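You operate a simulated robot arm through the tools that you are given. There is no shell and no other tool. Be economical: measure what you need, move in short steps, check, and stop when the job is done.

You run a simulated two-armed robot. Do the job below in one go: nothing can be reset, and whatever is moved stays where it is left.

JOB
Pull rose once into the bottle under the nozzle, stand it in the blue cup, fit and prime its pump.
Fine: turn the turntable to LOAD for it; dial and slider stay; no drips; the pump that matches its collar, pushed home; stop at the first or second spray. Set down upright: small brown bottle.

It is judged by the outcome, as a careful person would: the job done as asked, and still so three seconds after it is handed in. It fails if anything else is knocked over, pushed out of place, dropped, spilled or broken.

ROBOT AND FRAMES
Two 7-joint arms with fingered hands on one trunk, on a base that drives. Base frame: it is fixed to the floor where the robot stands at the start and does not move with it; the origin is under the middle of the robot, x ahead of it, y to its left, z up; the surface under the hand at the start is at about z = 840. Readings come in mm, degrees, newtons and seconds.
The left shoulder is at the start at [60, 152, 1119], the right one opposite. With the tool pointing down near the work surface each hand reaches from about 440 to 820 mm from the robot's upright axis, wherever it stands, measured 20 degrees to its own side. Places, roughly: blue cup [500, 500, 800]; ml dial [500, 0, 900]; red lever [500, -100, 900]; tank slider [600, 0, 900]; turntable dial [500, -200, 900]. Payload 3.8 kg a hand.
The TCP of each hand is the grasp point between the finger pads, 30 mm short of the fingertips. In the tool frame z runs along the fingers and y along their closing line. The gripper opens to 104 mm. The gripper's body begins 35 mm behind the TCP. The gripper is a hand of 5 fingers: y runs from the thumb to the fingers, the wrist lies at [-15, -104, -178] in the tool frame.
Orientation is that of the tool frame in the base frame, as a unit quaternion [x, y, z, w]. With the fingers straight down and the wrist toward the robot, the tool's x, y and z point along [0, 1, 0], [1, 0, 0] and [0, 0, -1] of the base frame.

CONTROLS
- The arms move only by the tool arm_command. It takes "left_series", "right_series" or both (then of equal length, played together; a hand with none holds still); each is a list of rows, each a list of 2 entries, a list of its own where there are three numbers: the shift along the tool's x, y, z in units of 250 mm (1.0 is 250 mm), then the turn, a rotation vector about the tool's x, y, z in units of 120 degrees (1.0 is 120 degrees). In form: [[[tx, ty, tz], [wx, wy, wz]], ...]. A call has 1 to 10 rows; each row is the pose to reach, as a shift and turn from the pose commanded when the call began, along the tool's axes at that moment. A call with a number of a shift or a turn outside -1 to 1 is refused whole. Rows are played at 5 a second. More than 50 mm and 8.6 degrees between two rows, and nothing of the call is played. Where a pose cannot be reached the arm comes as near as it can. A force on the tool above 90 N (or 10 N above the force at the start of the call, whichever is more), or a blocked arm, ends the call early, and 0.2 s more pass. In this call time passes only in rows, and 0.2 s behind the last. It gives the time, the measured TCP pose, the force on the tool (base axes), the opening and the grip force at its end, in the units of the frame above (readings bear some noise), with the torque about the TCP (base axes, N m) and any sound that the robot's microphone picked up, and new pictures: "show" is both (left out), scene, wrist or none (wrist: the cameras of the hands that moved).
- Cameras (640 x 400 px; columns grow to the right, rows downward): "scene" is now at [172, 15.1, 1286.4]; the picture's right is [0.18, -0.98, -0.03], its down [-0.40, -0.04, -0.91] and it looks along [0.90, 0.17, -0.40] (base axes); focal length 214 px, centre (320, 200). "left" rides on the left gripper at [-80, -78, -141] in its tool frame; the picture's right is [-0.78, -0.30, 0.56], its down [0.53, -0.78, 0.33] and it looks along [0.33, 0.56, 0.76] (tool axes); focal length 247 px, centre (320, 200). "right" rides on the right gripper at [80, -78, -141] in its tool frame; the picture's right is [-0.78, 0.30, -0.56], its down [-0.54, -0.78, 0.33] and it looks along [-0.33, 0.56, 0.76] (tool axes); focal length 247 px, centre (320, 200). There is no depth. A picture from a camera that has moved, and an enlarged one, comes with that camera's place and axes in the base frame and with its lens.
- move_column(by): slides the trunk up (or, below 0, down) by that many mm; the arms and the scene camera ride with it, the base frame stays. It gives what a move gives, with no picture.
- base_move(legs): drives the robot by 1 to 6 legs, each [ahead, left, turn to the left] in mm, mm and degrees, along the robot's own axes; the way and the turn of a leg run together, so that a leg with both is an arc; at most 1500 mm and 180 degrees a leg. The arms and the cameras ride along, it lands a little off, and it stops where it bumps. It gives what a move gives, and a new picture of the scene camera.
- move_fingers(index, middle, ring, little, thumb_bend, thumb_turn, hand): sets how far each is bent, from 0 (flat) to 100 (curled in); at 30 the hand is open as for a grip, at 70 the pads meet at the TCP. One left out holds its place. A second passes; each finger stops where it meets its share of the squeeze, and holds until it gets a number again. It is the only way to open and close the hand. It gives what a move gives, with no picture; readings hold the bend of each and the force on index, middle, ring, little, thumb and palm. thumb_turn goes from beside the hand (0) to across from the fingers (100), as for a grip.
- aim_head(pan, tilt): turns the head with the scene camera to pan (to the left, within 80 degrees either way) and tilt (down, from -29 to 69), counted from straight ahead of the robot. It gives what a move gives, and a new picture of the scene camera.
- zoom(camera, box): a new picture of the part [left, top, right, bottom] of that camera's present view, enlarged. The clock stands still meanwhile.
- job_done(): hands the job in; it is judged then, once.

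Go step by step. Nothing tells you exact positions but the pictures and the camera data: compare them with the known pose of the tool, close in by small moves and look again before you grip or let go. The budget is 120 turns and 260 pictures, counting those below and the enlarged ones. Unless the task says otherwise, let go and move clear before handing in.

The tools are called after "Emit:" as name(argument=value, ...) on one line, values as JSON. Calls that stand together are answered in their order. arm_command: Moves the arms, as the interface text tells. Its arguments: {"type":"object","properties":{"left_series":{"type":"array","items":{"type":"array"}},"right_series":{"type":"array","items":{"type":"array"}},"show":{"type":"string","enum":["both","scene","wrist","none"]}},"required":[]} The other tools are called the same way: move_column (by) slides the trunk up or down; move_fingers (index, middle, ring, little, thumb_bend, thumb_turn, hand) moves the fingers one by one; base_move (legs) drives the base; aim_head (pan, tilt) turns the head that bears the scene camera; zoom (camera, box) takes an enlarged picture of a part of a camera's view; job_done () hands the job in.

At the start:

```text
time_s: 0.0
left_tool_pos: [393.1, 346.6, 1143.5]
left_tcp_rot: [0.707, 0.708, -0.001, 0.0]
left_force: [0.3, -0.4, -0.5]
left_moment: [-0.03, 0.05, -0.02]
left_grip_width: 103.7
left_finger_force: 0.1
left_shape: jaw
left_bend: [30.0, 30.0, 30.0, 30.0, 30.0, 98.0]
left_finger forces: [0.0, 0.1, 0.1, 0.0, 0.0, 0.1]
right_tool_pos: [620.9, -0.5, 1238.4]
right_tcp_rot: [0.708, 0.706, 0.0, 0.0]
right_force: [-0.1, -0.1, 0.1]
right_moment: [-0.03, 0.0, 0.01]
right_grip_width: 103.4
right_finger_force: 0.0
right_shape: jaw
right_bend: [30.0, 30.0, 30.0, 30.0, 30.0, 98.0]
right_finger forces: [0.1, 0.0, 0.0, 0.0, 0.0, 0.1]
trunk travel left (down, up): [-200.0, 256.0]
robot x, y, heading: [-0.8, -0.3, 0.0]
head pan, tilt: [10.4, 14.1]
```

scene: 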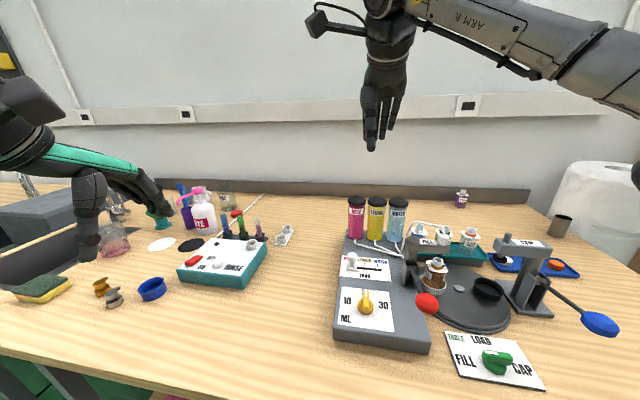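
right: 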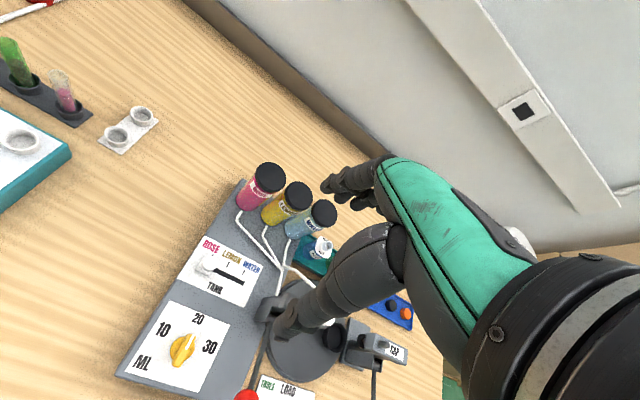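
left: 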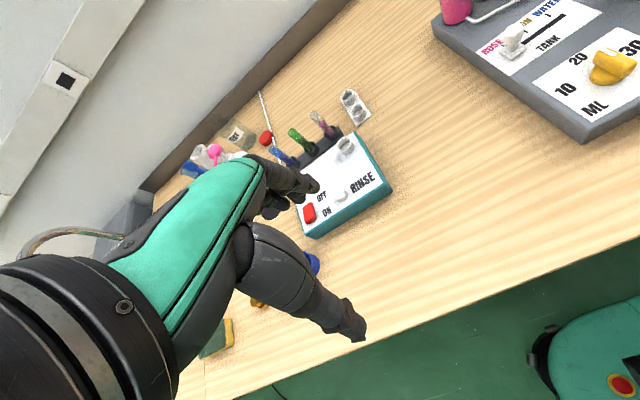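

I see the dispensing machine ahead on the right, with a bottle under the nozzle on the turntable, and the blue cup on the left. I'll look closer before moving.

Emit:
zoom(camera="scene", box=[320, 180, 480, 280])

Emit:
zoom(camera="scene", box=[400, 210, 640, 390])

Emit:
zoom(camera="scene", box=[60, 180, 320, 320])

Emit:
zoom(camera="right", box=[140, 150, 420, 400])

```text
4.00 times, centred on (400, 230) of scene
camera zoom: at [172.0, 15.1, 1286.4], right [0.18, -0.98, -0.03], down [-0.4, -0.04, -0.91], along [0.9, 0.17, -0.4], focal length 858 px, centre (0, 80)
```

zoom: 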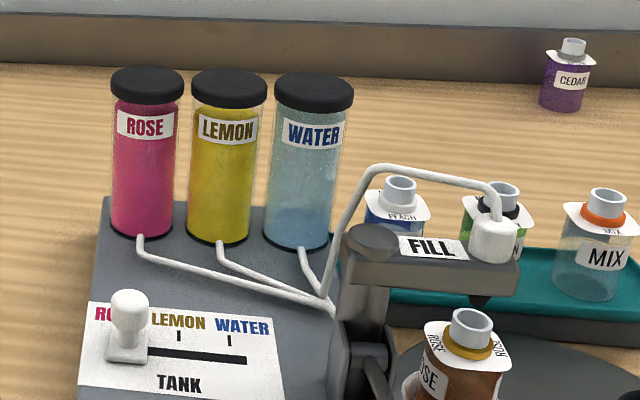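

```text
2.22 times, centred on (520, 300) of scene
camera zoom: at [172.0, 15.1, 1286.4], right [0.18, -0.98, -0.03], down [-0.4, -0.04, -0.91], along [0.9, 0.17, -0.4], focal length 477 px, centre (-124, -22)
```

zoom: 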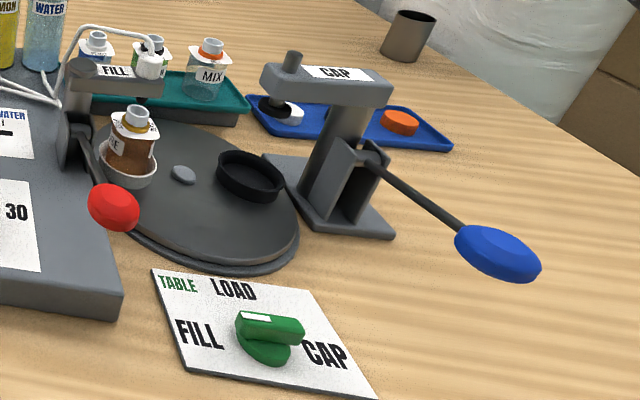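

```text
2.46 times, centred on (190, 250) of scene
camera zoom: at [172.0, 15.1, 1286.4], right [0.18, -0.98, -0.03], down [-0.4, -0.04, -0.91], along [0.9, 0.17, -0.4], focal length 528 px, centre (640, 77)
```

zoom: 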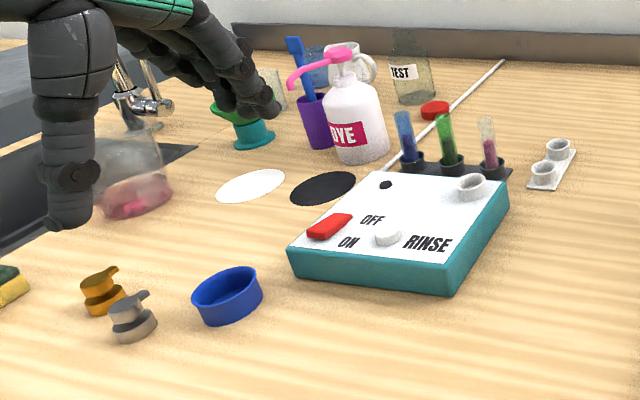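

```text
1.60 times, centred on (280, 275) of right
camera zoom: at [543.0, 79.3, 1379.1], right [0.3, -0.78, 0.56], down [-0.78, -0.54, -0.33], along [0.56, -0.33, -0.76], focal length 395 px, centre (384, 80)
```

zoom: 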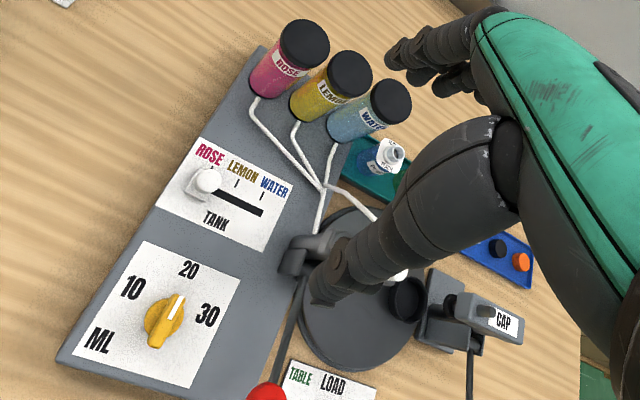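

The bottle is a brown ROSE one with an amber collar, so the amber pump by the blue cup matches. The slider is on ROSE. I'll zoom in on the lever, dial and pumps for measurement.

Emit:
zoom(camera="scene", box=[385, 215, 545, 315])

Emit:
zoom(camera="scene", box=[430, 315, 558, 395])

Emit:
zoom(camera="scene", box=[70, 250, 198, 330])

Emit:
move_column(by=200)

Emit:
aim_head(pan=0, tilt=45)

```text
4.00 times, centred on (465, 265) of scene
camera zoom: at [172.0, 15.1, 1286.4], right [0.18, -0.98, -0.03], down [-0.4, -0.04, -0.91], along [0.9, 0.17, -0.4], focal length 858 px, centre (-260, -60)
```

zoom: 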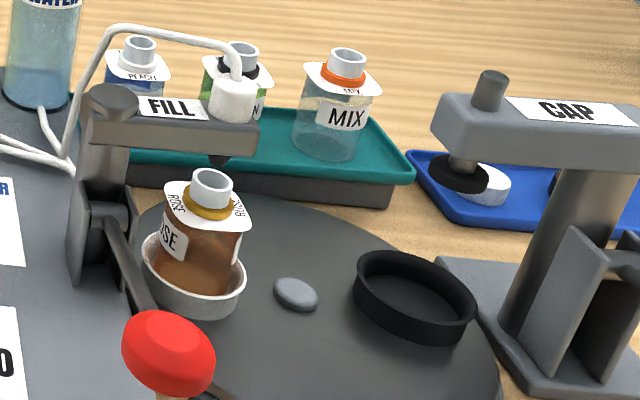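

```text
5.00 times, centred on (494, 355) of scene
camera zoom: at [172.0, 15.1, 1286.4], right [0.18, -0.98, -0.03], down [-0.4, -0.04, -0.91], along [0.9, 0.17, -0.4], focal length 1072 px, centre (-550, -575)
```

zoom: 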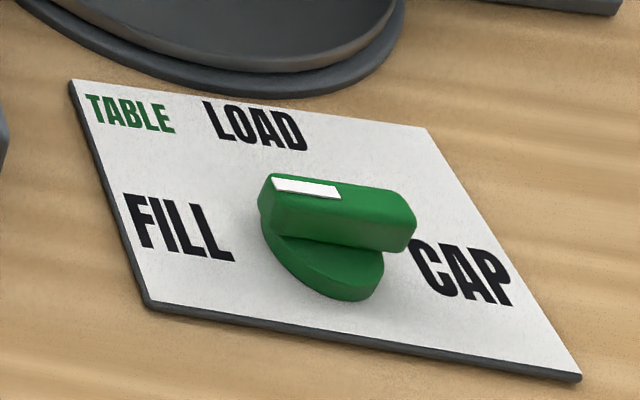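

```text
5.00 times, centred on (134, 290) of scene
camera zoom: at [172.0, 15.1, 1286.4], right [0.18, -0.98, -0.03], down [-0.4, -0.04, -0.91], along [0.9, 0.17, -0.4], focal length 1072 px, centre (1250, -250)
```

zoom: 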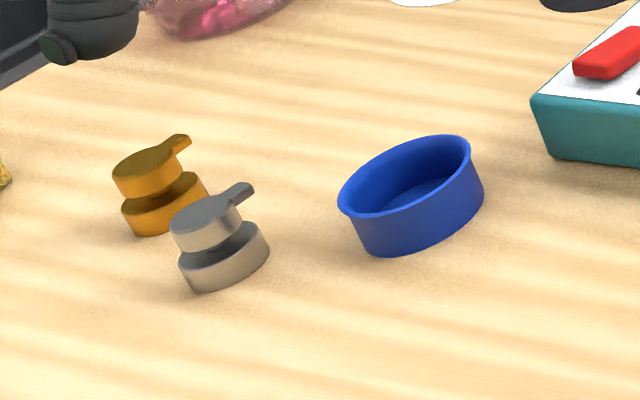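

```text
time_s: 2.2
left_tool_pos: [393.2, 346.1, 1345.7]
left_tcp_rot: [0.706, 0.708, 0.0, 0.001]
left_force: [-0.2, -0.4, -0.9]
left_moment: [0.0, 0.01, -0.04]
left_grip_width: 103.5
left_finger_force: 0.1
left_shape: jaw
left_bend: [30.0, 30.0, 30.0, 30.0, 30.0, 98.0]
left_finger forces: [0.0, 0.0, 0.1, 0.1, 0.1, 0.1]
right_tool_pos: [621.0, -1.2, 1437.7]
right_tcp_rot: [0.707, 0.707, 0.0, -0.001]
right_force: [1.1, -0.3, -0.2]
right_moment: [-0.02, -0.02, 0.0]
right_grip_width: 103.6
right_finger_force: 0.1
right_shape: jaw
right_bend: [30.0, 30.0, 30.0, 30.0, 30.0, 98.0]
right_finger forces: [0.1, 0.0, 0.0, 0.0, 0.1, 0.0]
trunk travel left (down, up): [-400.0, 56.0]
robot x, y, heading: [-0.3, -0.1, 0.0]
head pan, tilt: [10.4, 14.1]
```

```text
time_s: 3.1
left_tool_pos: [393.6, 345.9, 1344.3]
left_tcp_rot: [0.708, 0.707, -0.001, 0.0]
left_force: [0.0, -0.2, 1.3]
left_moment: [0.01, 0.0, -0.04]
left_grip_width: 103.5
left_finger_force: 0.0
left_shape: jaw
left_bend: [30.0, 30.0, 30.0, 30.0, 30.0, 98.0]
left_finger forces: [0.1, 0.0, 0.0, 0.1, 0.0, 0.0]
right_tool_pos: [621.0, -1.0, 1438.0]
right_tcp_rot: [0.707, 0.707, 0.0, 0.0]
right_force: [0.0, -0.3, 0.3]
right_moment: [0.0, 0.02, 0.01]
right_grip_width: 103.7
right_finger_force: 0.0
right_shape: jaw
right_bend: [30.0, 30.0, 30.0, 30.0, 30.0, 98.0]
right_finger forces: [0.0, 0.1, 0.0, 0.0, 0.0, 0.0]
trunk travel left (down, up): [-400.0, 56.0]
robot x, y, heading: [0.9, -0.2, -0.0]
head pan, tilt: [0.0, 45.0]
camera scene: at [85.6, -1.7, 1465.1], right [0.0, -1.0, 0.0], down [-0.71, 0.0, -0.7], along [0.7, 0.0, -0.71], focal length 214 px, centre (320, 200)
```

scene: 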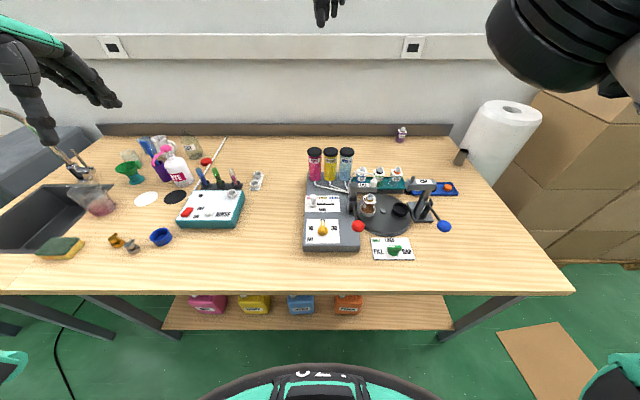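

From up here everything is visible. I'll zoom for a second viewpoint to triangulate.

Emit:
zoom(camera="scene", box=[340, 165, 468, 245])

Emit:
zoom(camera="scene", box=[300, 190, 428, 270])

Emit:
zoom(camera="scene", box=[90, 200, 218, 280])

```text
5.00 times, centred on (404, 205) of scene
camera zoom: at [85.6, -1.7, 1465.1], right [0.0, -1.0, 0.0], down [-0.71, 0.0, -0.7], along [0.7, 0.0, -0.71], focal length 1072 px, centre (-100, 175)
```

zoom: 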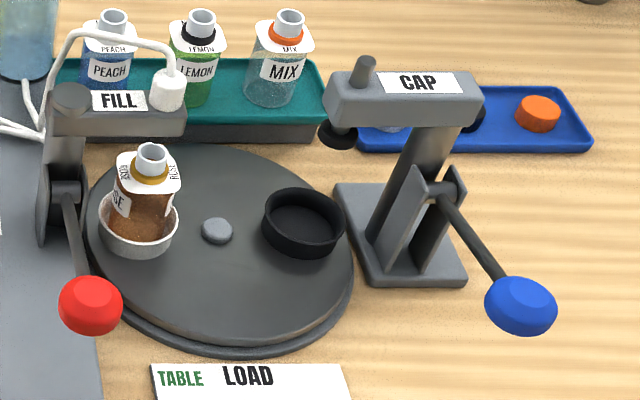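

```text
5.00 times, centred on (364, 230) of scene
camera zoom: at [85.6, -1.7, 1465.1], right [0.0, -1.0, 0.0], down [-0.71, 0.0, -0.7], along [0.7, 0.0, -0.71], focal length 1072 px, centre (100, 50)
```

zoom: 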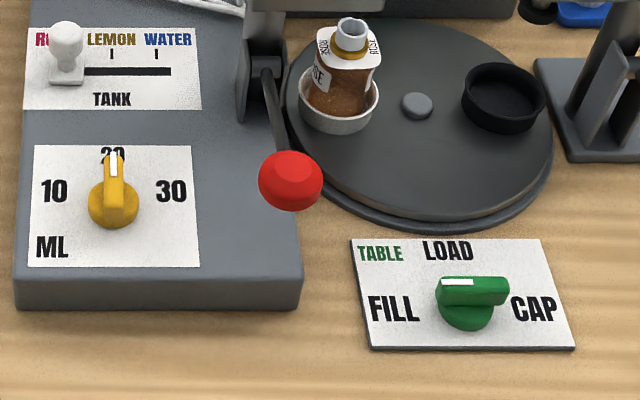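

```text
5.00 times, centred on (154, 240) of scene
camera zoom: at [85.6, -1.7, 1465.1], right [0.0, -1.0, 0.0], down [-0.71, 0.0, -0.7], along [0.7, 0.0, -0.71], focal length 1072 px, centre (1150, 0)
```

zoom: 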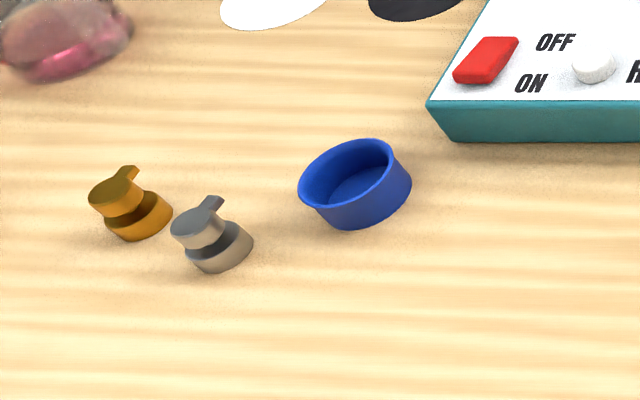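

Triangulated: red knob ≈[481,-115,957] (pivot ≈[589,-111,947]), bottle neck top ≈[630,-180,938], blue cup ≈[520,550], rim 860, amber pump axis ≈[498,684], top ≈872. I'll lower the column, close the right hand's fingers for pushing the lever, and aim the head.

Emit:
move_column(by=-200)

Emit:
move_fingers(hand="right", index=70, middle=70, ring=70, little=70, thumb_bend=70)

Emit:
arm_command(right_series=[[[-0.1, -0.1, 0], [0, 0, 0]], [[-0.2, -0.2, 0], [0, 0, 0]], [[-0.3, -0.3, 0.0], [0, 0, 0]], [[-0.4, -0.4, 0.08], [0, 0, 0]], [[-0.46, -0.54, 0.2], [0, 0, 0]], [[-0.46, -0.54, 0.38], [0, 0, 0]], [[-0.46, -0.54, 0.56], [0, 0, 0]], [[-0.46, -0.54, 0.7], [0, 0, 0]]], show="none")

Emit:
aim_head(pan=-10, tilt=40)

```text
time_s: 5.3
left_tool_pos: [394.1, 345.9, 1144.1]
left_tcp_rot: [0.707, 0.707, 0.0, 0.0]
left_force: [-1.1, -0.1, 0.9]
left_moment: [-0.01, 0.04, 0.0]
left_grip_width: 103.6
left_finger_force: 0.1
left_shape: jaw
left_bend: [30.0, 30.0, 30.0, 30.0, 30.0, 98.0]
left_finger forces: [0.1, 0.0, 0.0, 0.0, 0.0, 0.1]
right_tool_pos: [619.7, -1.9, 1237.8]
right_tcp_rot: [0.707, 0.707, 0.001, 0.001]
right_force: [-0.3, -0.1, 0.4]
right_moment: [0.0, -0.06, 0.0]
right_grip_width: 103.6
right_finger_force: 0.1
right_shape: jaw
right_bend: [30.0, 30.0, 30.0, 30.0, 30.0, 98.0]
right_finger forces: [0.0, 0.0, 0.0, 0.1, 0.0, 0.1]
trunk travel left (down, up): [-200.0, 256.0]
robot x, y, heading: [-0.4, -0.8, -0.2]
head pan, tilt: [0.0, 45.0]
```

```text
time_s: 6.3
left_tool_pos: [392.8, 347.6, 1145.9]
left_tcp_rot: [0.707, 0.707, -0.001, 0.0]
left_force: [-0.7, 0.4, -0.5]
left_moment: [0.01, 0.0, 0.01]
left_grip_width: 103.6
left_finger_force: 0.0
left_shape: jaw
left_bend: [30.0, 30.0, 30.0, 30.0, 30.0, 98.0]
left_finger forces: [0.0, 0.0, 0.1, 0.0, 0.1, 0.0]
right_tool_pos: [621.1, -0.9, 1237.6]
right_tcp_rot: [0.707, 0.707, 0.0, 0.0]
right_force: [-0.2, 0.0, 0.0]
right_moment: [0.0, 0.02, 0.0]
right_grip_width: 1.6
right_finger_force: 0.0
right_shape: fingers
right_bend: [70.0, 70.0, 70.0, 70.0, 70.0, 98.0]
right_finger forces: [0.0, 0.0, 0.0, 0.0, 0.0, 0.1]
trunk travel left (down, up): [-200.0, 256.0]
robot x, y, heading: [2.5, 0.5, -0.2]
head pan, tilt: [0.0, 45.0]
```

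```text
time_s: 8.1
left_tool_pos: [393.4, 346.5, 1144.6]
left_tcp_rot: [0.707, 0.707, 0.0, 0.001]
left_force: [0.8, -0.7, 0.0]
left_moment: [0.0, -0.01, -0.04]
left_grip_width: 103.7
left_finger_force: 0.0
left_shape: jaw
left_bend: [30.0, 30.0, 30.0, 30.0, 30.0, 98.0]
left_finger forces: [0.0, 0.0, 0.0, 0.0, 0.0, 0.0]
right_tool_pos: [485.2, -119.0, 1063.1]
right_tcp_rot: [0.707, 0.708, 0.0, 0.0]
right_force: [0.6, -0.5, -0.5]
right_moment: [0.04, 0.0, 0.01]
right_grip_width: 1.3
right_finger_force: 0.0
right_shape: fingers
right_bend: [70.0, 70.0, 70.0, 70.0, 70.0, 98.0]
right_finger forces: [0.0, 0.1, 0.0, 0.0, 0.1, 0.0]
trunk travel left (down, up): [-200.0, 256.0]
robot x, y, heading: [-2.2, 2.3, -0.0]
head pan, tilt: [0.0, 45.0]
```

```text
time_s: 8.8
left_tool_pos: [392.4, 347.2, 1145.0]
left_tcp_rot: [0.707, 0.707, 0.0, 0.0]
left_force: [0.5, -0.5, -0.5]
left_moment: [0.02, 0.01, -0.01]
left_grip_width: 104.0
left_finger_force: 0.1
left_shape: jaw
left_bend: [30.0, 30.0, 30.0, 30.0, 30.0, 98.0]
left_finger forces: [0.0, 0.1, 0.0, 0.0, 0.0, 0.0]
right_tool_pos: [486.2, -117.0, 1062.4]
right_tcp_rot: [0.707, 0.707, 0.001, 0.0]
right_force: [-1.0, -1.0, 0.3]
right_moment: [0.05, 0.01, 0.04]
right_grip_width: 1.3
right_finger_force: 0.0
right_shape: fingers
right_bend: [70.0, 70.0, 70.0, 70.0, 70.0, 98.0]
right_finger forces: [0.2, 0.0, 0.0, 0.0, 0.0, 0.1]
trunk travel left (down, up): [-200.0, 256.0]
robot x, y, heading: [-0.9, -2.3, 0.3]
head pan, tilt: [-10.0, 40.0]
camera scene: at [156.9, -16.5, 1247.4], right [-0.17, -0.98, 0.03], down [-0.76, 0.11, -0.65], along [0.63, -0.13, -0.76], focal length 214 px, centre (320, 200)
```

scene: 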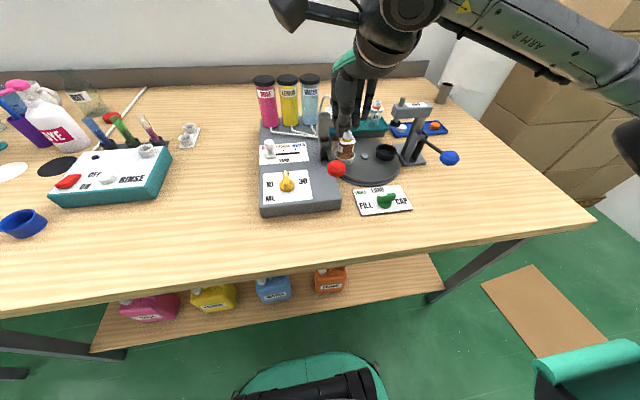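

Emit:
zoom(camera="right", box=[0, 0, 640, 400])

Emit:
zoom(camera="scene", box=[260, 50, 460, 225])

```text
1.00 times, centred on (320, 200) of right (not enlarged: the box is as wide or as high as the picture)
camera zoom: at [407.8, -36.1, 1204.7], right [0.3, -0.78, 0.56], down [-0.78, -0.54, -0.33], along [0.56, -0.33, -0.76], focal length 247 px, centre (320, 200)
```

zoom: 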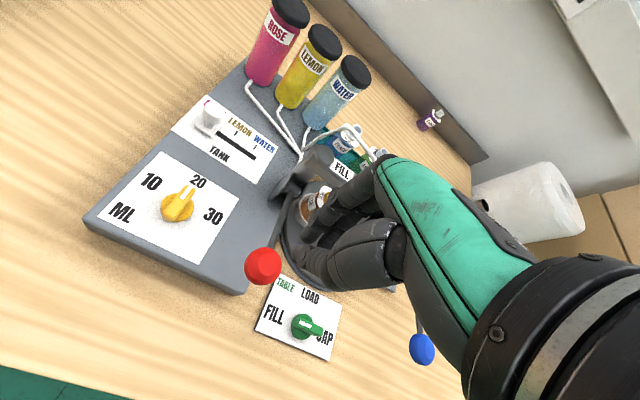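

```text
2.29 times, centred on (360, 138) of scene
camera zoom: at [156.9, -16.5, 1247.4], right [-0.17, -0.98, 0.03], down [-0.76, 0.11, -0.65], along [0.63, -0.13, -0.76], focal length 490 px, centre (229, 343)
```

zoom: 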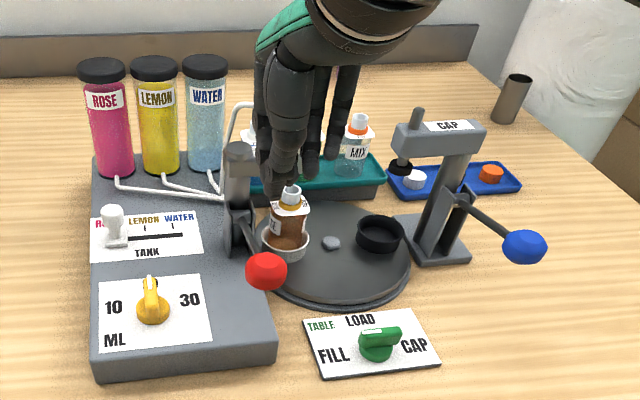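

The lever knob sits under the closed fingers. I'll descend onto it.

Emit:
arm_command(right_series=[[[0.012, -0.016, 0.08], [0, 0, 0]], [[0.012, -0.016, 0.16], [0, 0, 0]], [[0.012, -0.016, 0.22], [0, 0, 0]]], show="scene")

Emit:
zoom(camera="scene", box=[260, 70, 420, 190])

```text
time_s: 9.6
left_tool_pos: [393.1, 346.8, 1144.0]
left_tcp_rot: [0.707, 0.707, 0.0, 0.0]
left_force: [0.2, -0.2, -0.8]
left_moment: [-0.01, 0.01, 0.01]
left_grip_width: 103.8
left_finger_force: 0.0
left_shape: jaw
left_bend: [30.0, 30.0, 30.0, 30.0, 30.0, 98.0]
left_finger forces: [0.0, 0.0, 0.0, 0.0, 0.0, 0.0]
right_tool_pos: [481.9, -114.1, 1008.5]
right_tcp_rot: [0.707, 0.707, 0.0, 0.0]
right_force: [-0.3, 0.1, -0.1]
right_moment: [-0.03, 0.0, 0.02]
right_grip_width: 1.0
right_finger_force: 0.1
right_shape: fingers
right_bend: [70.0, 70.0, 70.0, 70.0, 70.0, 98.0]
right_finger forces: [0.0, 0.1, 0.0, 0.1, 0.0, 0.0]
trunk travel left (down, up): [-200.0, 256.0]
robot x, y, heading: [2.2, -0.1, 0.0]
head pan, tilt: [-10.0, 40.0]
camera scene: at [157.0, -16.7, 1247.4], right [-0.17, -0.98, 0.03], down [-0.76, 0.11, -0.65], along [0.63, -0.13, -0.76], focal length 214 px, centre (320, 200)
```

scene: 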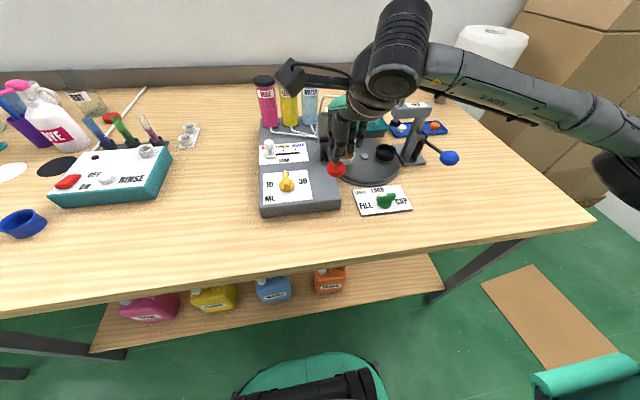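

```text
3.33 times, centred on (340, 130) of scene
camera zoom: at [157.0, -16.7, 1247.4], right [-0.17, -0.98, 0.03], down [-0.76, 0.11, -0.65], along [0.63, -0.13, -0.76], focal length 715 px, centre (253, 433)
```

zoom: 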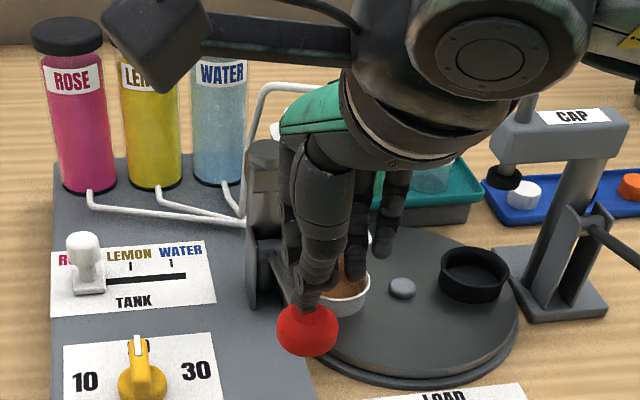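

Emit:
arm_command(right_series=[[[0, 0, 0.04], [0, 0, 0]], [[0, 0.0, 0.08], [0, 0, 0]], [[0, 0.004, 0.12], [0, 0, 0]], [[0, 0.008, 0.16], [0, 0, 0]]], show="none")

Emit:
zoom(camera="scene", box=[260, 90, 420, 190])

```text
time_s: 10.6
left_tool_pos: [392.6, 346.3, 1143.8]
left_tcp_rot: [0.707, 0.707, 0.0, 0.0]
left_force: [0.3, -0.3, 0.5]
left_moment: [0.02, 0.04, 0.02]
left_grip_width: 103.9
left_finger_force: 0.0
left_shape: jaw
left_bend: [30.0, 30.0, 30.0, 30.0, 30.0, 98.0]
left_finger forces: [0.1, 0.0, 0.0, 0.0, 0.1, 0.1]
right_tool_pos: [483.4, -114.1, 968.7]
right_tcp_rot: [0.707, 0.707, 0.0, 0.0]
right_force: [-1.4, -0.2, 0.6]
right_moment: [-0.02, 0.02, -0.02]
right_grip_width: 1.8
right_finger_force: 0.0
right_shape: fingers
right_bend: [70.0, 70.0, 70.0, 70.0, 69.0, 98.0]
right_finger forces: [0.0, 0.0, 0.0, 0.0, 1.5, 0.0]
trunk travel left (down, up): [-200.0, 256.0]
robot x, y, heading: [3.3, -2.5, 0.3]
head pan, tilt: [-10.0, 40.0]
```

```text
4.00 times, centred on (340, 140) of scene
camera zoom: at [156.7, -16.6, 1247.5], right [-0.17, -0.98, 0.03], down [-0.76, 0.11, -0.65], along [0.63, -0.13, -0.76], focal length 858 px, centre (240, 440)
```

zoom: 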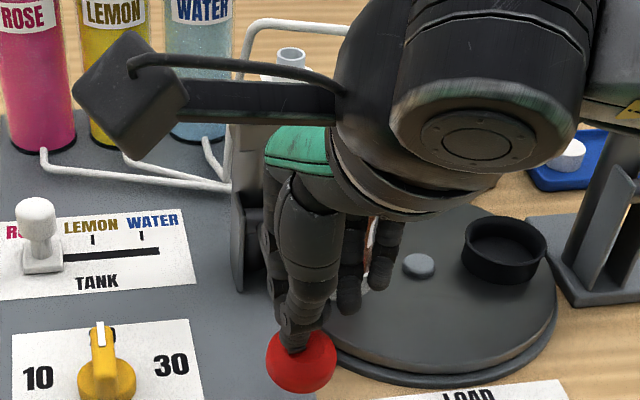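

The knob is following the thumb down (about 30 mm so far) with little force. I'll keep pushing to the end of its travel.

Emit:
arm_command(right_series=[[[0, 0.008, 0.04], [0, 0, 0]], [[0, 0.016, 0.08], [0, 0, 0]], [[0, 0.028, 0.12], [0, 0, 0]]], show="none")

Emit:
zoom(camera="scene", box=[260, 100, 420, 200])

```text
time_s: 11.4
left_tool_pos: [386.8, 347.4, 1148.0]
left_tcp_rot: [0.707, 0.707, 0.002, 0.003]
left_force: [0.3, 0.3, 0.4]
left_moment: [0.04, 0.01, -0.02]
left_grip_width: 103.8
left_finger_force: 0.0
left_shape: jaw
left_bend: [30.0, 30.0, 30.0, 30.0, 30.0, 98.0]
left_finger forces: [0.0, 0.0, 0.0, 0.1, 0.1, 0.0]
right_tool_pos: [487.2, -110.5, 945.4]
right_tcp_rot: [0.706, 0.708, 0.008, 0.006]
right_force: [-5.7, 1.0, 37.2]
right_moment: [-0.04, 0.65, -0.02]
right_grip_width: 3.0
right_finger_force: 18.8
right_shape: fingers
right_bend: [70.0, 69.0, 70.0, 70.0, 70.0, 98.0]
right_finger forces: [0.1, 2.3, 0.0, 0.0, 36.1, 0.0]
trunk travel left (down, up): [-200.0, 256.0]
robot x, y, heading: [-4.5, 2.6, 0.2]
head pan, tilt: [-10.0, 40.0]
```

```text
4.00 times, centred on (340, 150) of scene
camera zoom: at [149.9, -15.2, 1249.2], right [-0.17, -0.98, 0.03], down [-0.75, 0.11, -0.65], along [0.64, -0.13, -0.76], focal length 858 px, centre (240, 400)
```

zoom: 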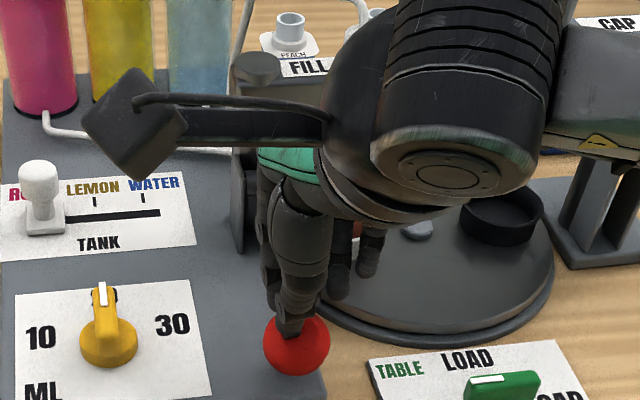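

It hit the end stop (37 N). Now I'll lift off gradually and see what was dispensed.

Emit:
arm_command(right_series=[[[0, -0.01, -0.04], [0, 0, 0]], [[0, -0.02, -0.1], [0, 0, 0]], [[0, -0.025, -0.18], [0, 0, 0]], [[0, -0.03, -0.28], [0, 0, 0]], [[0, -0.03, -0.4], [0, 0, 0]], [[-0.15, -0.03, -0.5], [0, 0, 0]], [[-0.3, -0.03, -0.6], [0, 0, 0]], [[-0.45, -0.03, -0.7], [0, 0, 0]]], show="none")

Emit:
zoom(camera="scene", box=[250, 70, 426, 190])

Emit:
zoom(camera="right", box=[0, 0, 640, 400])

```text
time_s: 13.2
left_tool_pos: [392.5, 345.2, 1145.0]
left_tcp_rot: [0.706, 0.708, 0.0, 0.0]
left_force: [-0.9, -0.2, 0.0]
left_moment: [0.0, 0.01, 0.04]
left_grip_width: 103.7
left_finger_force: 0.0
left_shape: jaw
left_bend: [30.0, 30.0, 30.0, 30.0, 30.0, 98.0]
left_finger forces: [0.0, 0.0, 0.0, 0.0, 0.0, 0.1]
right_tool_pos: [483.5, -226.3, 1113.1]
right_tcp_rot: [0.706, 0.708, 0.0, 0.0]
right_force: [0.2, -0.8, -0.5]
right_moment: [0.06, 0.02, 0.01]
right_grip_width: 1.0
right_finger_force: 0.0
right_shape: fingers
right_bend: [70.0, 70.0, 70.0, 70.0, 70.0, 97.0]
right_finger forces: [0.0, 0.1, 0.0, 0.0, 0.0, 0.1]
trunk travel left (down, up): [-200.0, 256.0]
robot x, y, heading: [-0.7, 1.1, 0.1]
head pan, tilt: [-10.0, 40.0]
```

```text
3.33 times, centred on (338, 130) of scene
camera zoom: at [156.4, -17.2, 1247.6], right [-0.17, -0.98, 0.03], down [-0.76, 0.11, -0.65], along [0.63, -0.13, -0.76], focal length 715 px, centre (260, 433)
```

zoom: 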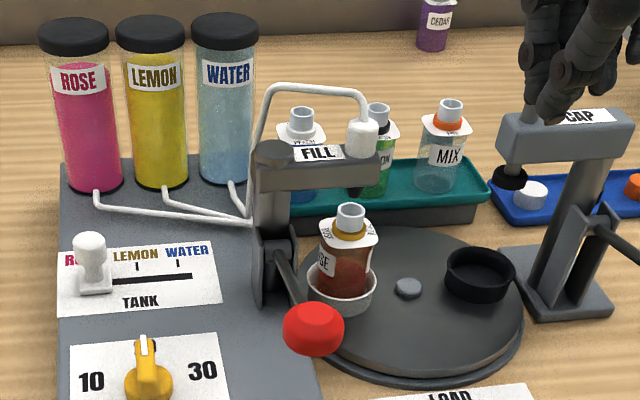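

```text
1.00 times, centred on (320, 200) of right (not enlarged: the box is as wide or as high as the picture)
camera zoom: at [405.7, -145.6, 1254.4], right [0.3, -0.78, 0.56], down [-0.78, -0.54, -0.33], along [0.56, -0.33, -0.76], focal length 247 px, centre (320, 200)
```

zoom: 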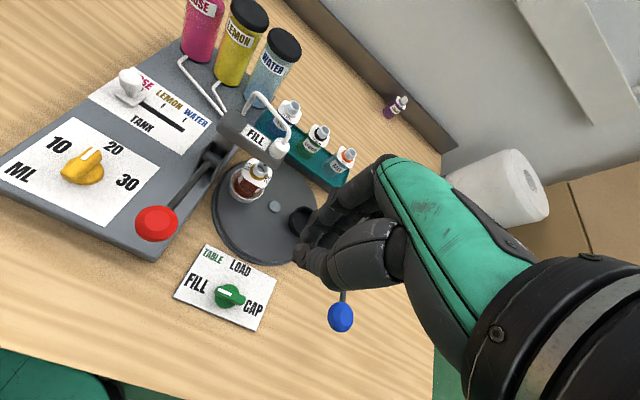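

The bottle is now filled with red liquid and the lever has sprung back. I'll check the nozzle for a hanging drop and look at the table dial.

Emit:
zoom(camera="scene", box=[315, 95, 379, 155])

Emit:
zoom(camera="scene", box=[340, 175, 420, 225])

Emit:
zoom(camera="right", box=[170, 235, 298, 335])

```text
6.67 times, centred on (347, 125) of scene
camera zoom: at [156.4, -17.2, 1247.6], right [-0.17, -0.98, 0.03], down [-0.76, 0.11, -0.65], along [0.63, -0.13, -0.76], focal length 1430 px, centre (140, 700)
```

zoom: 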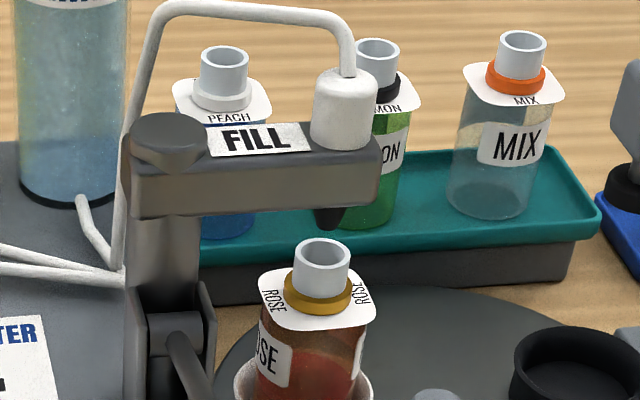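

```text
8.00 times, centred on (380, 200) of scene
camera zoom: at [156.4, -17.2, 1247.6], right [-0.17, -0.98, 0.03], down [-0.76, 0.11, -0.65], along [0.63, -0.13, -0.76], focal length 1716 px, centre (-160, 200)
```

zoom: 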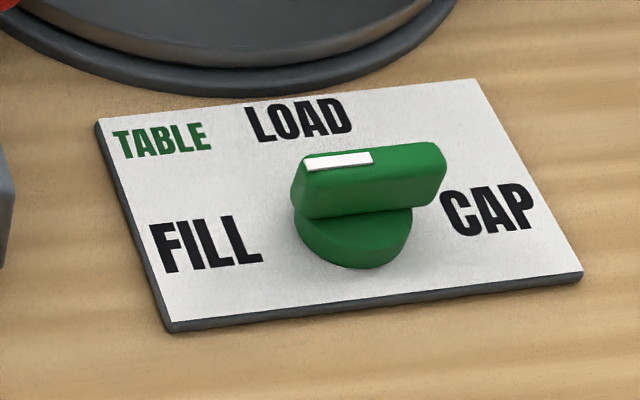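

```text
4.00 times, centred on (234, 285) of right
camera zoom: at [405.7, -145.6, 1254.4], right [0.3, -0.78, 0.56], down [-0.78, -0.54, -0.33], along [0.56, -0.33, -0.76], focal length 988 px, centre (664, -140)
```

zoom: 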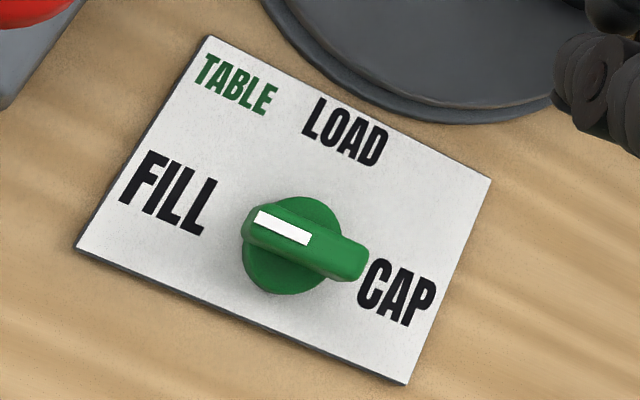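

No drip; the bottle has received the rose. The table dial's bar is at ≈[459,-239,868], lying along y with the mark to FILL. I'll hover with a partly open right hand and test the 90° rotation in the air.

Emit:
move_fingers(hand="right", index=52, middle=52, ring=52, little=52, thumb_bend=52)

Emit:
arm_command(right_series=[[[-0.02, -0.04, 0.15], [0, 0, 0]], [[-0.04, -0.08, 0.3], [0, 0, 0]], [[-0.052, -0.098, 0.45], [0, 0, 0]]], show="wrist")

Emit:
zoom(camera="right", box=[220, 160, 420, 310])

Emit:
zoom(camera="scene", box=[320, 120, 480, 230])

```text
time_s: 14.2
left_tool_pos: [392.5, 347.0, 1144.5]
left_tcp_rot: [0.707, 0.707, 0.0, 0.0]
left_force: [-0.4, 0.1, -0.1]
left_moment: [0.02, 0.02, 0.0]
left_grip_width: 103.8
left_finger_force: 0.2
left_shape: jaw
left_bend: [30.0, 30.0, 30.0, 30.0, 30.0, 98.0]
left_finger forces: [0.0, 0.0, 0.1, 0.0, 0.1, 0.0]
right_tool_pos: [484.3, -226.3, 1112.5]
right_tcp_rot: [0.707, 0.707, 0.0, 0.001]
right_force: [0.6, -0.4, 0.8]
right_moment: [0.02, 0.02, 0.04]
right_grip_width: 46.3
right_finger_force: 0.2
right_shape: fingers
right_bend: [52.0, 52.0, 52.0, 52.0, 52.0, 97.0]
right_finger forces: [0.0, 0.0, 0.1, 0.1, 0.1, 0.1]
trunk travel left (down, up): [-200.0, 256.0]
robot x, y, heading: [-2.9, 0.4, 0.1]
head pan, tilt: [-10.0, 40.0]
```

```text
time_s: 15.0
left_tool_pos: [393.5, 345.5, 1144.9]
left_tcp_rot: [0.707, 0.707, -0.001, -0.001]
left_force: [-0.2, -0.3, -0.1]
left_moment: [0.01, 0.0, -0.01]
left_grip_width: 104.0
left_finger_force: 0.0
left_shape: jaw
left_bend: [30.0, 30.0, 30.0, 30.0, 30.0, 98.0]
left_finger forces: [0.0, 0.1, 0.0, 0.0, 0.0, 0.0]
right_tool_pos: [458.5, -239.8, 999.3]
right_tcp_rot: [0.707, 0.707, 0.001, 0.0]
right_force: [0.2, -0.6, 0.2]
right_moment: [0.01, -0.02, -0.01]
right_grip_width: 46.5
right_finger_force: 0.1
right_shape: fingers
right_bend: [52.0, 52.0, 52.0, 52.0, 52.0, 97.0]
right_finger forces: [0.0, 0.1, 0.0, 0.0, 0.0, 0.0]
trunk travel left (down, up): [-200.0, 256.0]
robot x, y, heading: [-0.9, -0.3, -0.0]
head pan, tilt: [-10.0, 40.0]
camera right: at [381.3, -158.8, 1141.7], right [0.3, -0.78, 0.56], down [-0.78, -0.54, -0.33], along [0.56, -0.33, -0.76], focal length 247 px, centre (320, 200)
```

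right: 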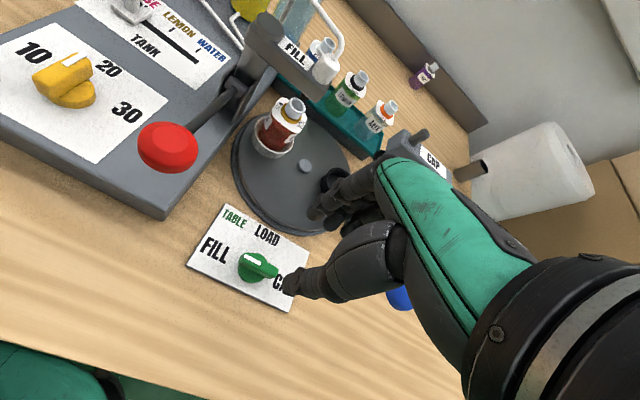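

```text
2.67 times, centred on (320, 235) of right
camera zoom: at [381.3, -158.8, 1141.7], right [0.3, -0.78, 0.56], down [-0.78, -0.54, -0.33], along [0.56, -0.33, -0.76], focal length 659 px, centre (320, 107)
```

zoom: 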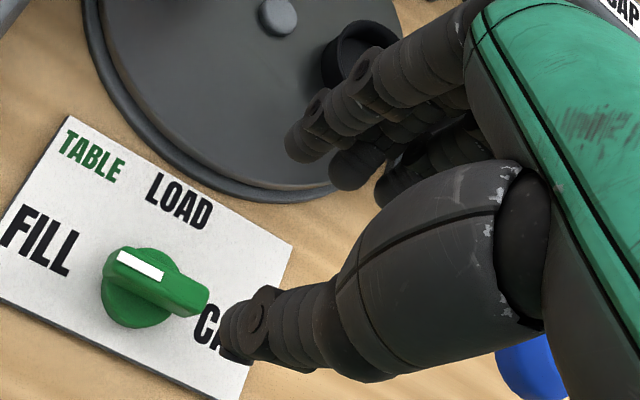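

```text
3.64 times, centred on (400, 175) of scene
camera zoom: at [157.0, -16.8, 1247.4], right [-0.17, -0.98, 0.03], down [-0.76, 0.11, -0.65], along [0.63, -0.13, -0.76], focal length 780 px, centre (29, 291)
```

zoom: 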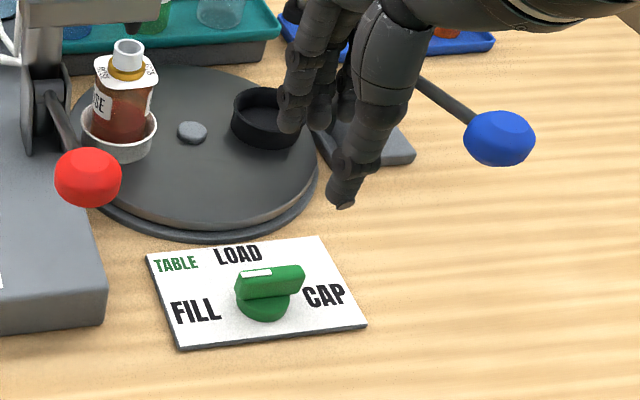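

Alignment looks right. I test the rotation in the air in two parts.

Emit:
arm_command(right_series=[[[0, 0, 0], [0, 0, 0.07]], [[0, 0, 0], [0, 0, 0.14]], [[0, 0, 0], [0, 0, 0.21]], [[0, 0, 0], [0, 0, 0.28]], [[0, 0, 0], [0, 0, 0.35]], [[0, 0, 0], [0, 0, 0.42]], [[0, 0, 0], [0, 0, 0.49]], [[0, 0, 0], [0, 0, 0.56]], [[0, 0, 0], [0, 0, 0.63]], [[0, 0, 0], [0, 0, 0.7]]], show="scene")

```text
time_s: 17.2
left_tool_pos: [392.6, 346.4, 1145.7]
left_tcp_rot: [0.707, 0.707, 0.0, 0.0]
left_force: [-0.1, 0.6, 0.9]
left_moment: [-0.02, 0.01, -0.01]
left_grip_width: 103.6
left_finger_force: 0.0
left_shape: jaw
left_bend: [30.0, 30.0, 30.0, 30.0, 30.0, 98.0]
left_finger forces: [0.0, 0.1, 0.0, 0.0, 0.0, 0.1]
right_tool_pos: [458.6, -239.9, 1000.9]
right_tcp_rot: [0.999, 0.051, 0.0, 0.0]
right_force: [-0.3, -0.9, 0.2]
right_moment: [-0.03, 0.0, 0.04]
right_grip_width: 46.4
right_finger_force: 0.1
right_shape: fingers
right_bend: [52.0, 52.0, 52.0, 52.0, 52.0, 97.0]
right_finger forces: [0.1, 0.0, 0.0, 0.1, 0.0, 0.0]
trunk travel left (down, up): [-200.0, 256.0]
robot x, y, heading: [-1.5, -0.6, 0.4]
head pan, tilt: [-10.0, 40.0]
camera scene: at [157.2, -16.2, 1247.4], right [-0.17, -0.98, 0.03], down [-0.76, 0.11, -0.65], along [0.63, -0.13, -0.76], focal length 214 px, centre (320, 200)
```

scene: 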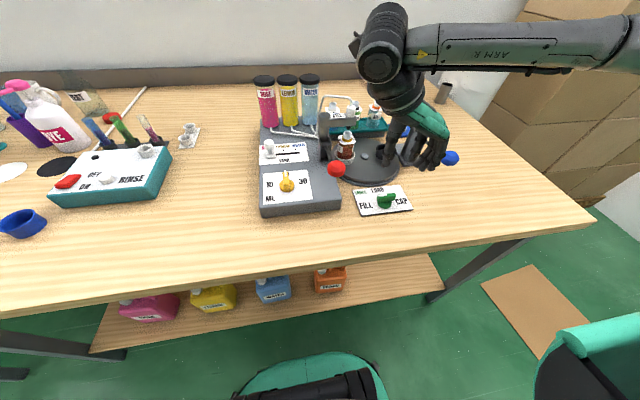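

Rotation is fully reachable. I rotate back, then descend around the bar.

Emit:
arm_command(right_series=[[[0, 0, 0], [0, 0, -0.07]], [[0, 0, 0], [0, 0, -0.14]], [[0, 0, 0], [0, 0, -0.21]], [[0, 0, 0], [0, 0, -0.28]], [[0, 0, 0], [0, 0, -0.35]], [[0, 0, 0], [0, 0, -0.42]], [[0, 0, 0], [0, 0, -0.49]], [[0, 0, 0], [0, 0, -0.56]], [[0, 0, 0], [0, 0, -0.63]], [[0, 0, 0], [0, 0, -0.7]]], show="none")

Emit:
arm_command(right_series=[[[0, 0, 0.15], [0, 0, 0]], [[0, 0, 0.28], [0, 0, 0]], [[0, 0, 0.36], [0, 0, 0]]], show="wrist")

Emit:
zoom(camera="scene", box=[340, 130, 440, 220])

Emit:
zoom(camera="right", box=[220, 160, 420, 310])

```text
time_s: 19.4
left_tool_pos: [392.8, 346.0, 1145.2]
left_tcp_rot: [0.707, 0.707, 0.0, 0.0]
left_force: [0.1, 0.7, 0.4]
left_moment: [-0.02, -0.01, 0.0]
left_grip_width: 103.9
left_finger_force: 0.0
left_shape: jaw
left_bend: [30.0, 30.0, 30.0, 30.0, 30.0, 98.0]
left_finger forces: [0.0, 0.0, 0.1, 0.0, 0.0, 0.0]
right_tool_pos: [458.7, -239.2, 1001.3]
right_tcp_rot: [0.707, 0.708, 0.0, 0.0]
right_force: [-1.0, -0.1, 0.4]
right_moment: [-0.01, -0.01, -0.02]
right_grip_width: 46.3
right_finger_force: 0.0
right_shape: fingers
right_bend: [52.0, 52.0, 52.0, 52.0, 52.0, 97.0]
right_finger forces: [0.0, 0.0, 0.0, 0.0, 0.0, 0.1]
trunk travel left (down, up): [-200.0, 256.0]
robot x, y, heading: [2.3, -1.4, 0.1]
head pan, tilt: [-10.0, 40.0]
```

```text
time_s: 20.2
left_tool_pos: [393.5, 346.0, 1144.9]
left_tcp_rot: [0.708, 0.706, 0.0, 0.0]
left_force: [-0.4, 0.9, 0.1]
left_moment: [0.0, 0.02, 0.0]
left_grip_width: 103.6
left_finger_force: 0.1
left_shape: jaw
left_bend: [30.0, 30.0, 30.0, 30.0, 30.0, 98.0]
left_finger forces: [0.1, 0.1, 0.1, 0.0, 0.0, 0.0]
right_tool_pos: [458.8, -239.0, 911.0]
right_tcp_rot: [0.707, 0.707, 0.0, 0.0]
right_force: [0.0, -0.5, 0.3]
right_moment: [0.02, 0.01, 0.02]
right_grip_width: 46.4
right_finger_force: 0.0
right_shape: fingers
right_bend: [52.0, 52.0, 52.0, 52.0, 52.0, 97.0]
right_finger forces: [0.0, 0.1, 0.0, 0.0, 0.0, 0.1]
trunk travel left (down, up): [-200.0, 256.0]
robot x, y, heading: [3.4, 0.2, -0.1]
head pan, tilt: [-10.0, 40.0]
camera right: at [380.6, -158.7, 1051.8], right [0.3, -0.78, 0.56], down [-0.78, -0.54, -0.33], along [0.56, -0.33, -0.76], focal length 247 px, centre (320, 200)
```

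right: 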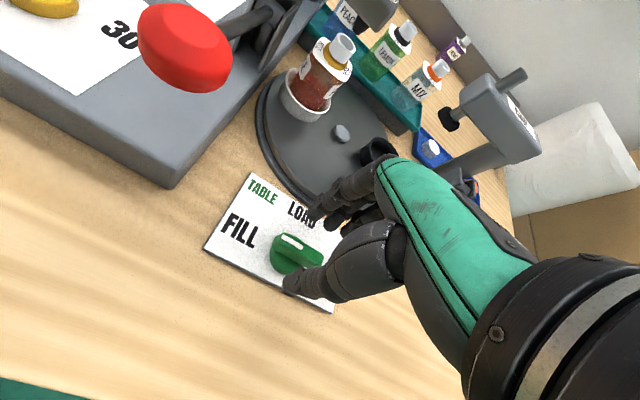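

```text
4.44 times, centred on (390, 175) of scene
camera zoom: at [157.0, -16.7, 1247.5], right [-0.17, -0.98, 0.03], down [-0.76, 0.11, -0.65], along [0.63, -0.13, -0.76], focal length 953 px, centre (9, 311)
```

zoom: 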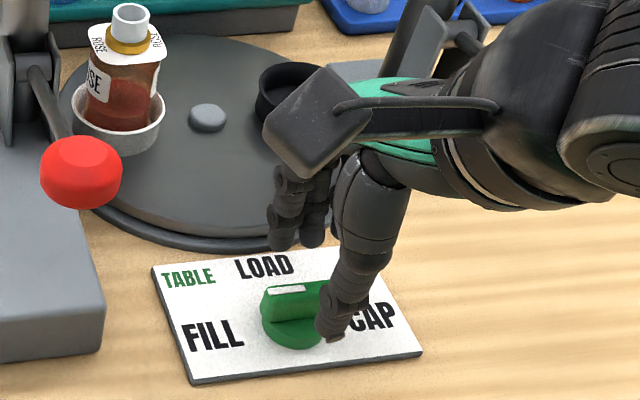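

```text
2.67 times, centred on (320, 235) of right
camera zoom: at [380.6, -158.7, 1051.8], right [0.3, -0.78, 0.56], down [-0.78, -0.54, -0.33], along [0.56, -0.33, -0.76], focal length 659 px, centre (320, 107)
```

zoom: 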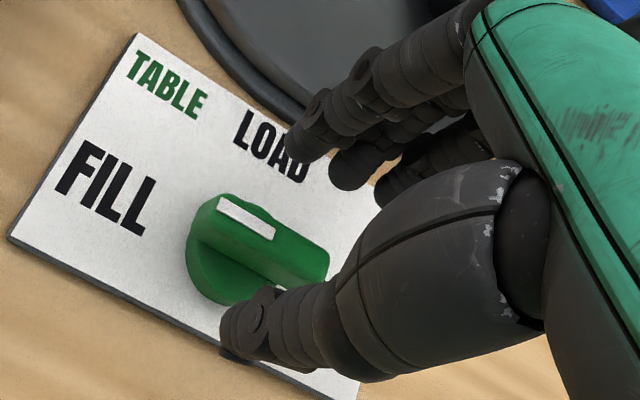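

Emit:
arm_command(right_series=[[[0.004, 0.02, 0.04], [0, 0, 0]], [[0.004, 0.02, 0.088], [0, 0, 0]]], show="none")

Emit:
move_fingers(hand="right", index=67, middle=67, ring=67, little=67, thumb_bend=67)

Emit:
zoom(camera="scene", box=[340, 130, 440, 220])

Emit:
zoom(camera="right", box=[220, 160, 420, 310])

```text
time_s: 20.8
left_tool_pos: [393.7, 346.0, 1145.1]
left_tcp_rot: [0.707, 0.707, 0.0, 0.0]
left_force: [0.6, 0.2, 0.0]
left_moment: [0.01, -0.02, -0.03]
left_grip_width: 103.9
left_finger_force: 0.0
left_shape: jaw
left_bend: [30.0, 30.0, 30.0, 30.0, 30.0, 98.0]
left_finger forces: [0.1, 0.0, 0.0, 0.0, 0.0, 0.1]
right_tool_pos: [462.3, -237.8, 888.3]
right_tcp_rot: [0.707, 0.707, 0.0, 0.0]
right_force: [0.4, 0.2, 0.6]
right_moment: [-0.01, 0.0, 0.0]
right_grip_width: 46.5
right_finger_force: 0.0
right_shape: fingers
right_bend: [52.0, 52.0, 52.0, 52.0, 52.0, 97.0]
right_finger forces: [0.0, 0.1, 0.0, 0.0, 0.0, 0.0]
trunk travel left (down, up): [-200.0, 256.0]
robot x, y, heading: [1.1, -0.5, -0.0]
head pan, tilt: [-10.0, 40.0]
```

```text
time_s: 21.8
left_tool_pos: [392.3, 346.1, 1143.8]
left_tcp_rot: [0.707, 0.707, 0.0, 0.0]
left_force: [-0.7, 0.7, 0.1]
left_moment: [0.01, 0.01, 0.02]
left_grip_width: 103.5
left_finger_force: 0.0
left_shape: jaw
left_bend: [30.0, 30.0, 30.0, 30.0, 30.0, 98.0]
left_finger forces: [0.0, 0.1, 0.0, 0.0, 0.0, 0.0]
right_tool_pos: [462.4, -237.9, 887.8]
right_tcp_rot: [0.707, 0.707, 0.001, 0.0]
right_force: [-2.4, -0.5, -1.7]
right_moment: [-0.02, 0.07, -0.02]
right_grip_width: 13.3
right_finger_force: 1.4
right_shape: fingers
right_bend: [67.0, 67.0, 67.0, 67.0, 64.0, 97.0]
right_finger forces: [0.0, 0.0, 0.0, 0.0, 3.0, 0.0]
trunk travel left (down, up): [-200.0, 256.0]
robot x, y, heading: [0.3, -0.3, -0.2]
head pan, tilt: [-10.0, 40.0]
```

```text
4.44 times, centred on (390, 175) of scene
camera zoom: at [156.5, -16.7, 1247.5], right [-0.17, -0.98, 0.03], down [-0.76, 0.11, -0.65], along [0.63, -0.13, -0.76], focal length 953 px, centre (9, 311)
```

zoom: 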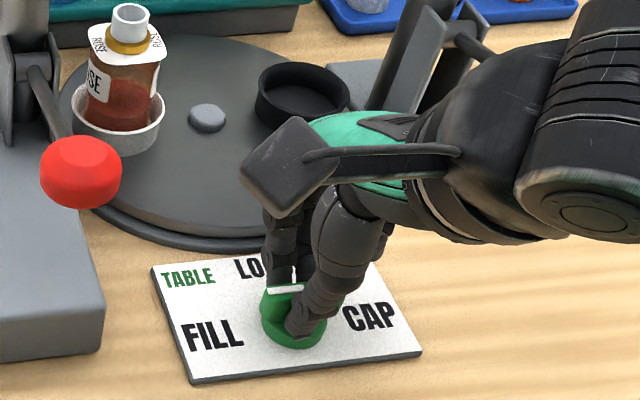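

```text
2.67 times, centred on (320, 235) of right
camera zoom: at [384.8, -157.3, 1029.8], right [0.3, -0.78, 0.56], down [-0.78, -0.54, -0.33], along [0.56, -0.33, -0.76], focal length 659 px, centre (320, 107)
```

zoom: 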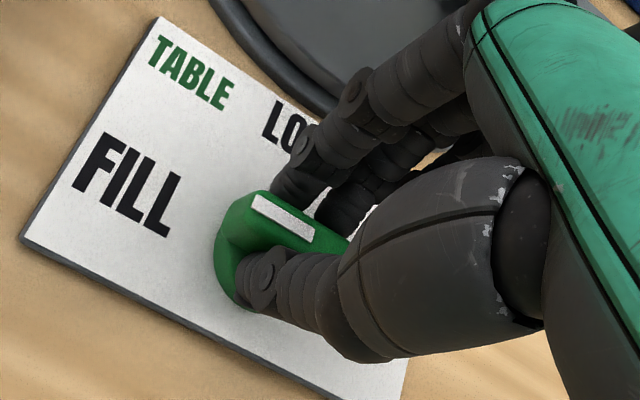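

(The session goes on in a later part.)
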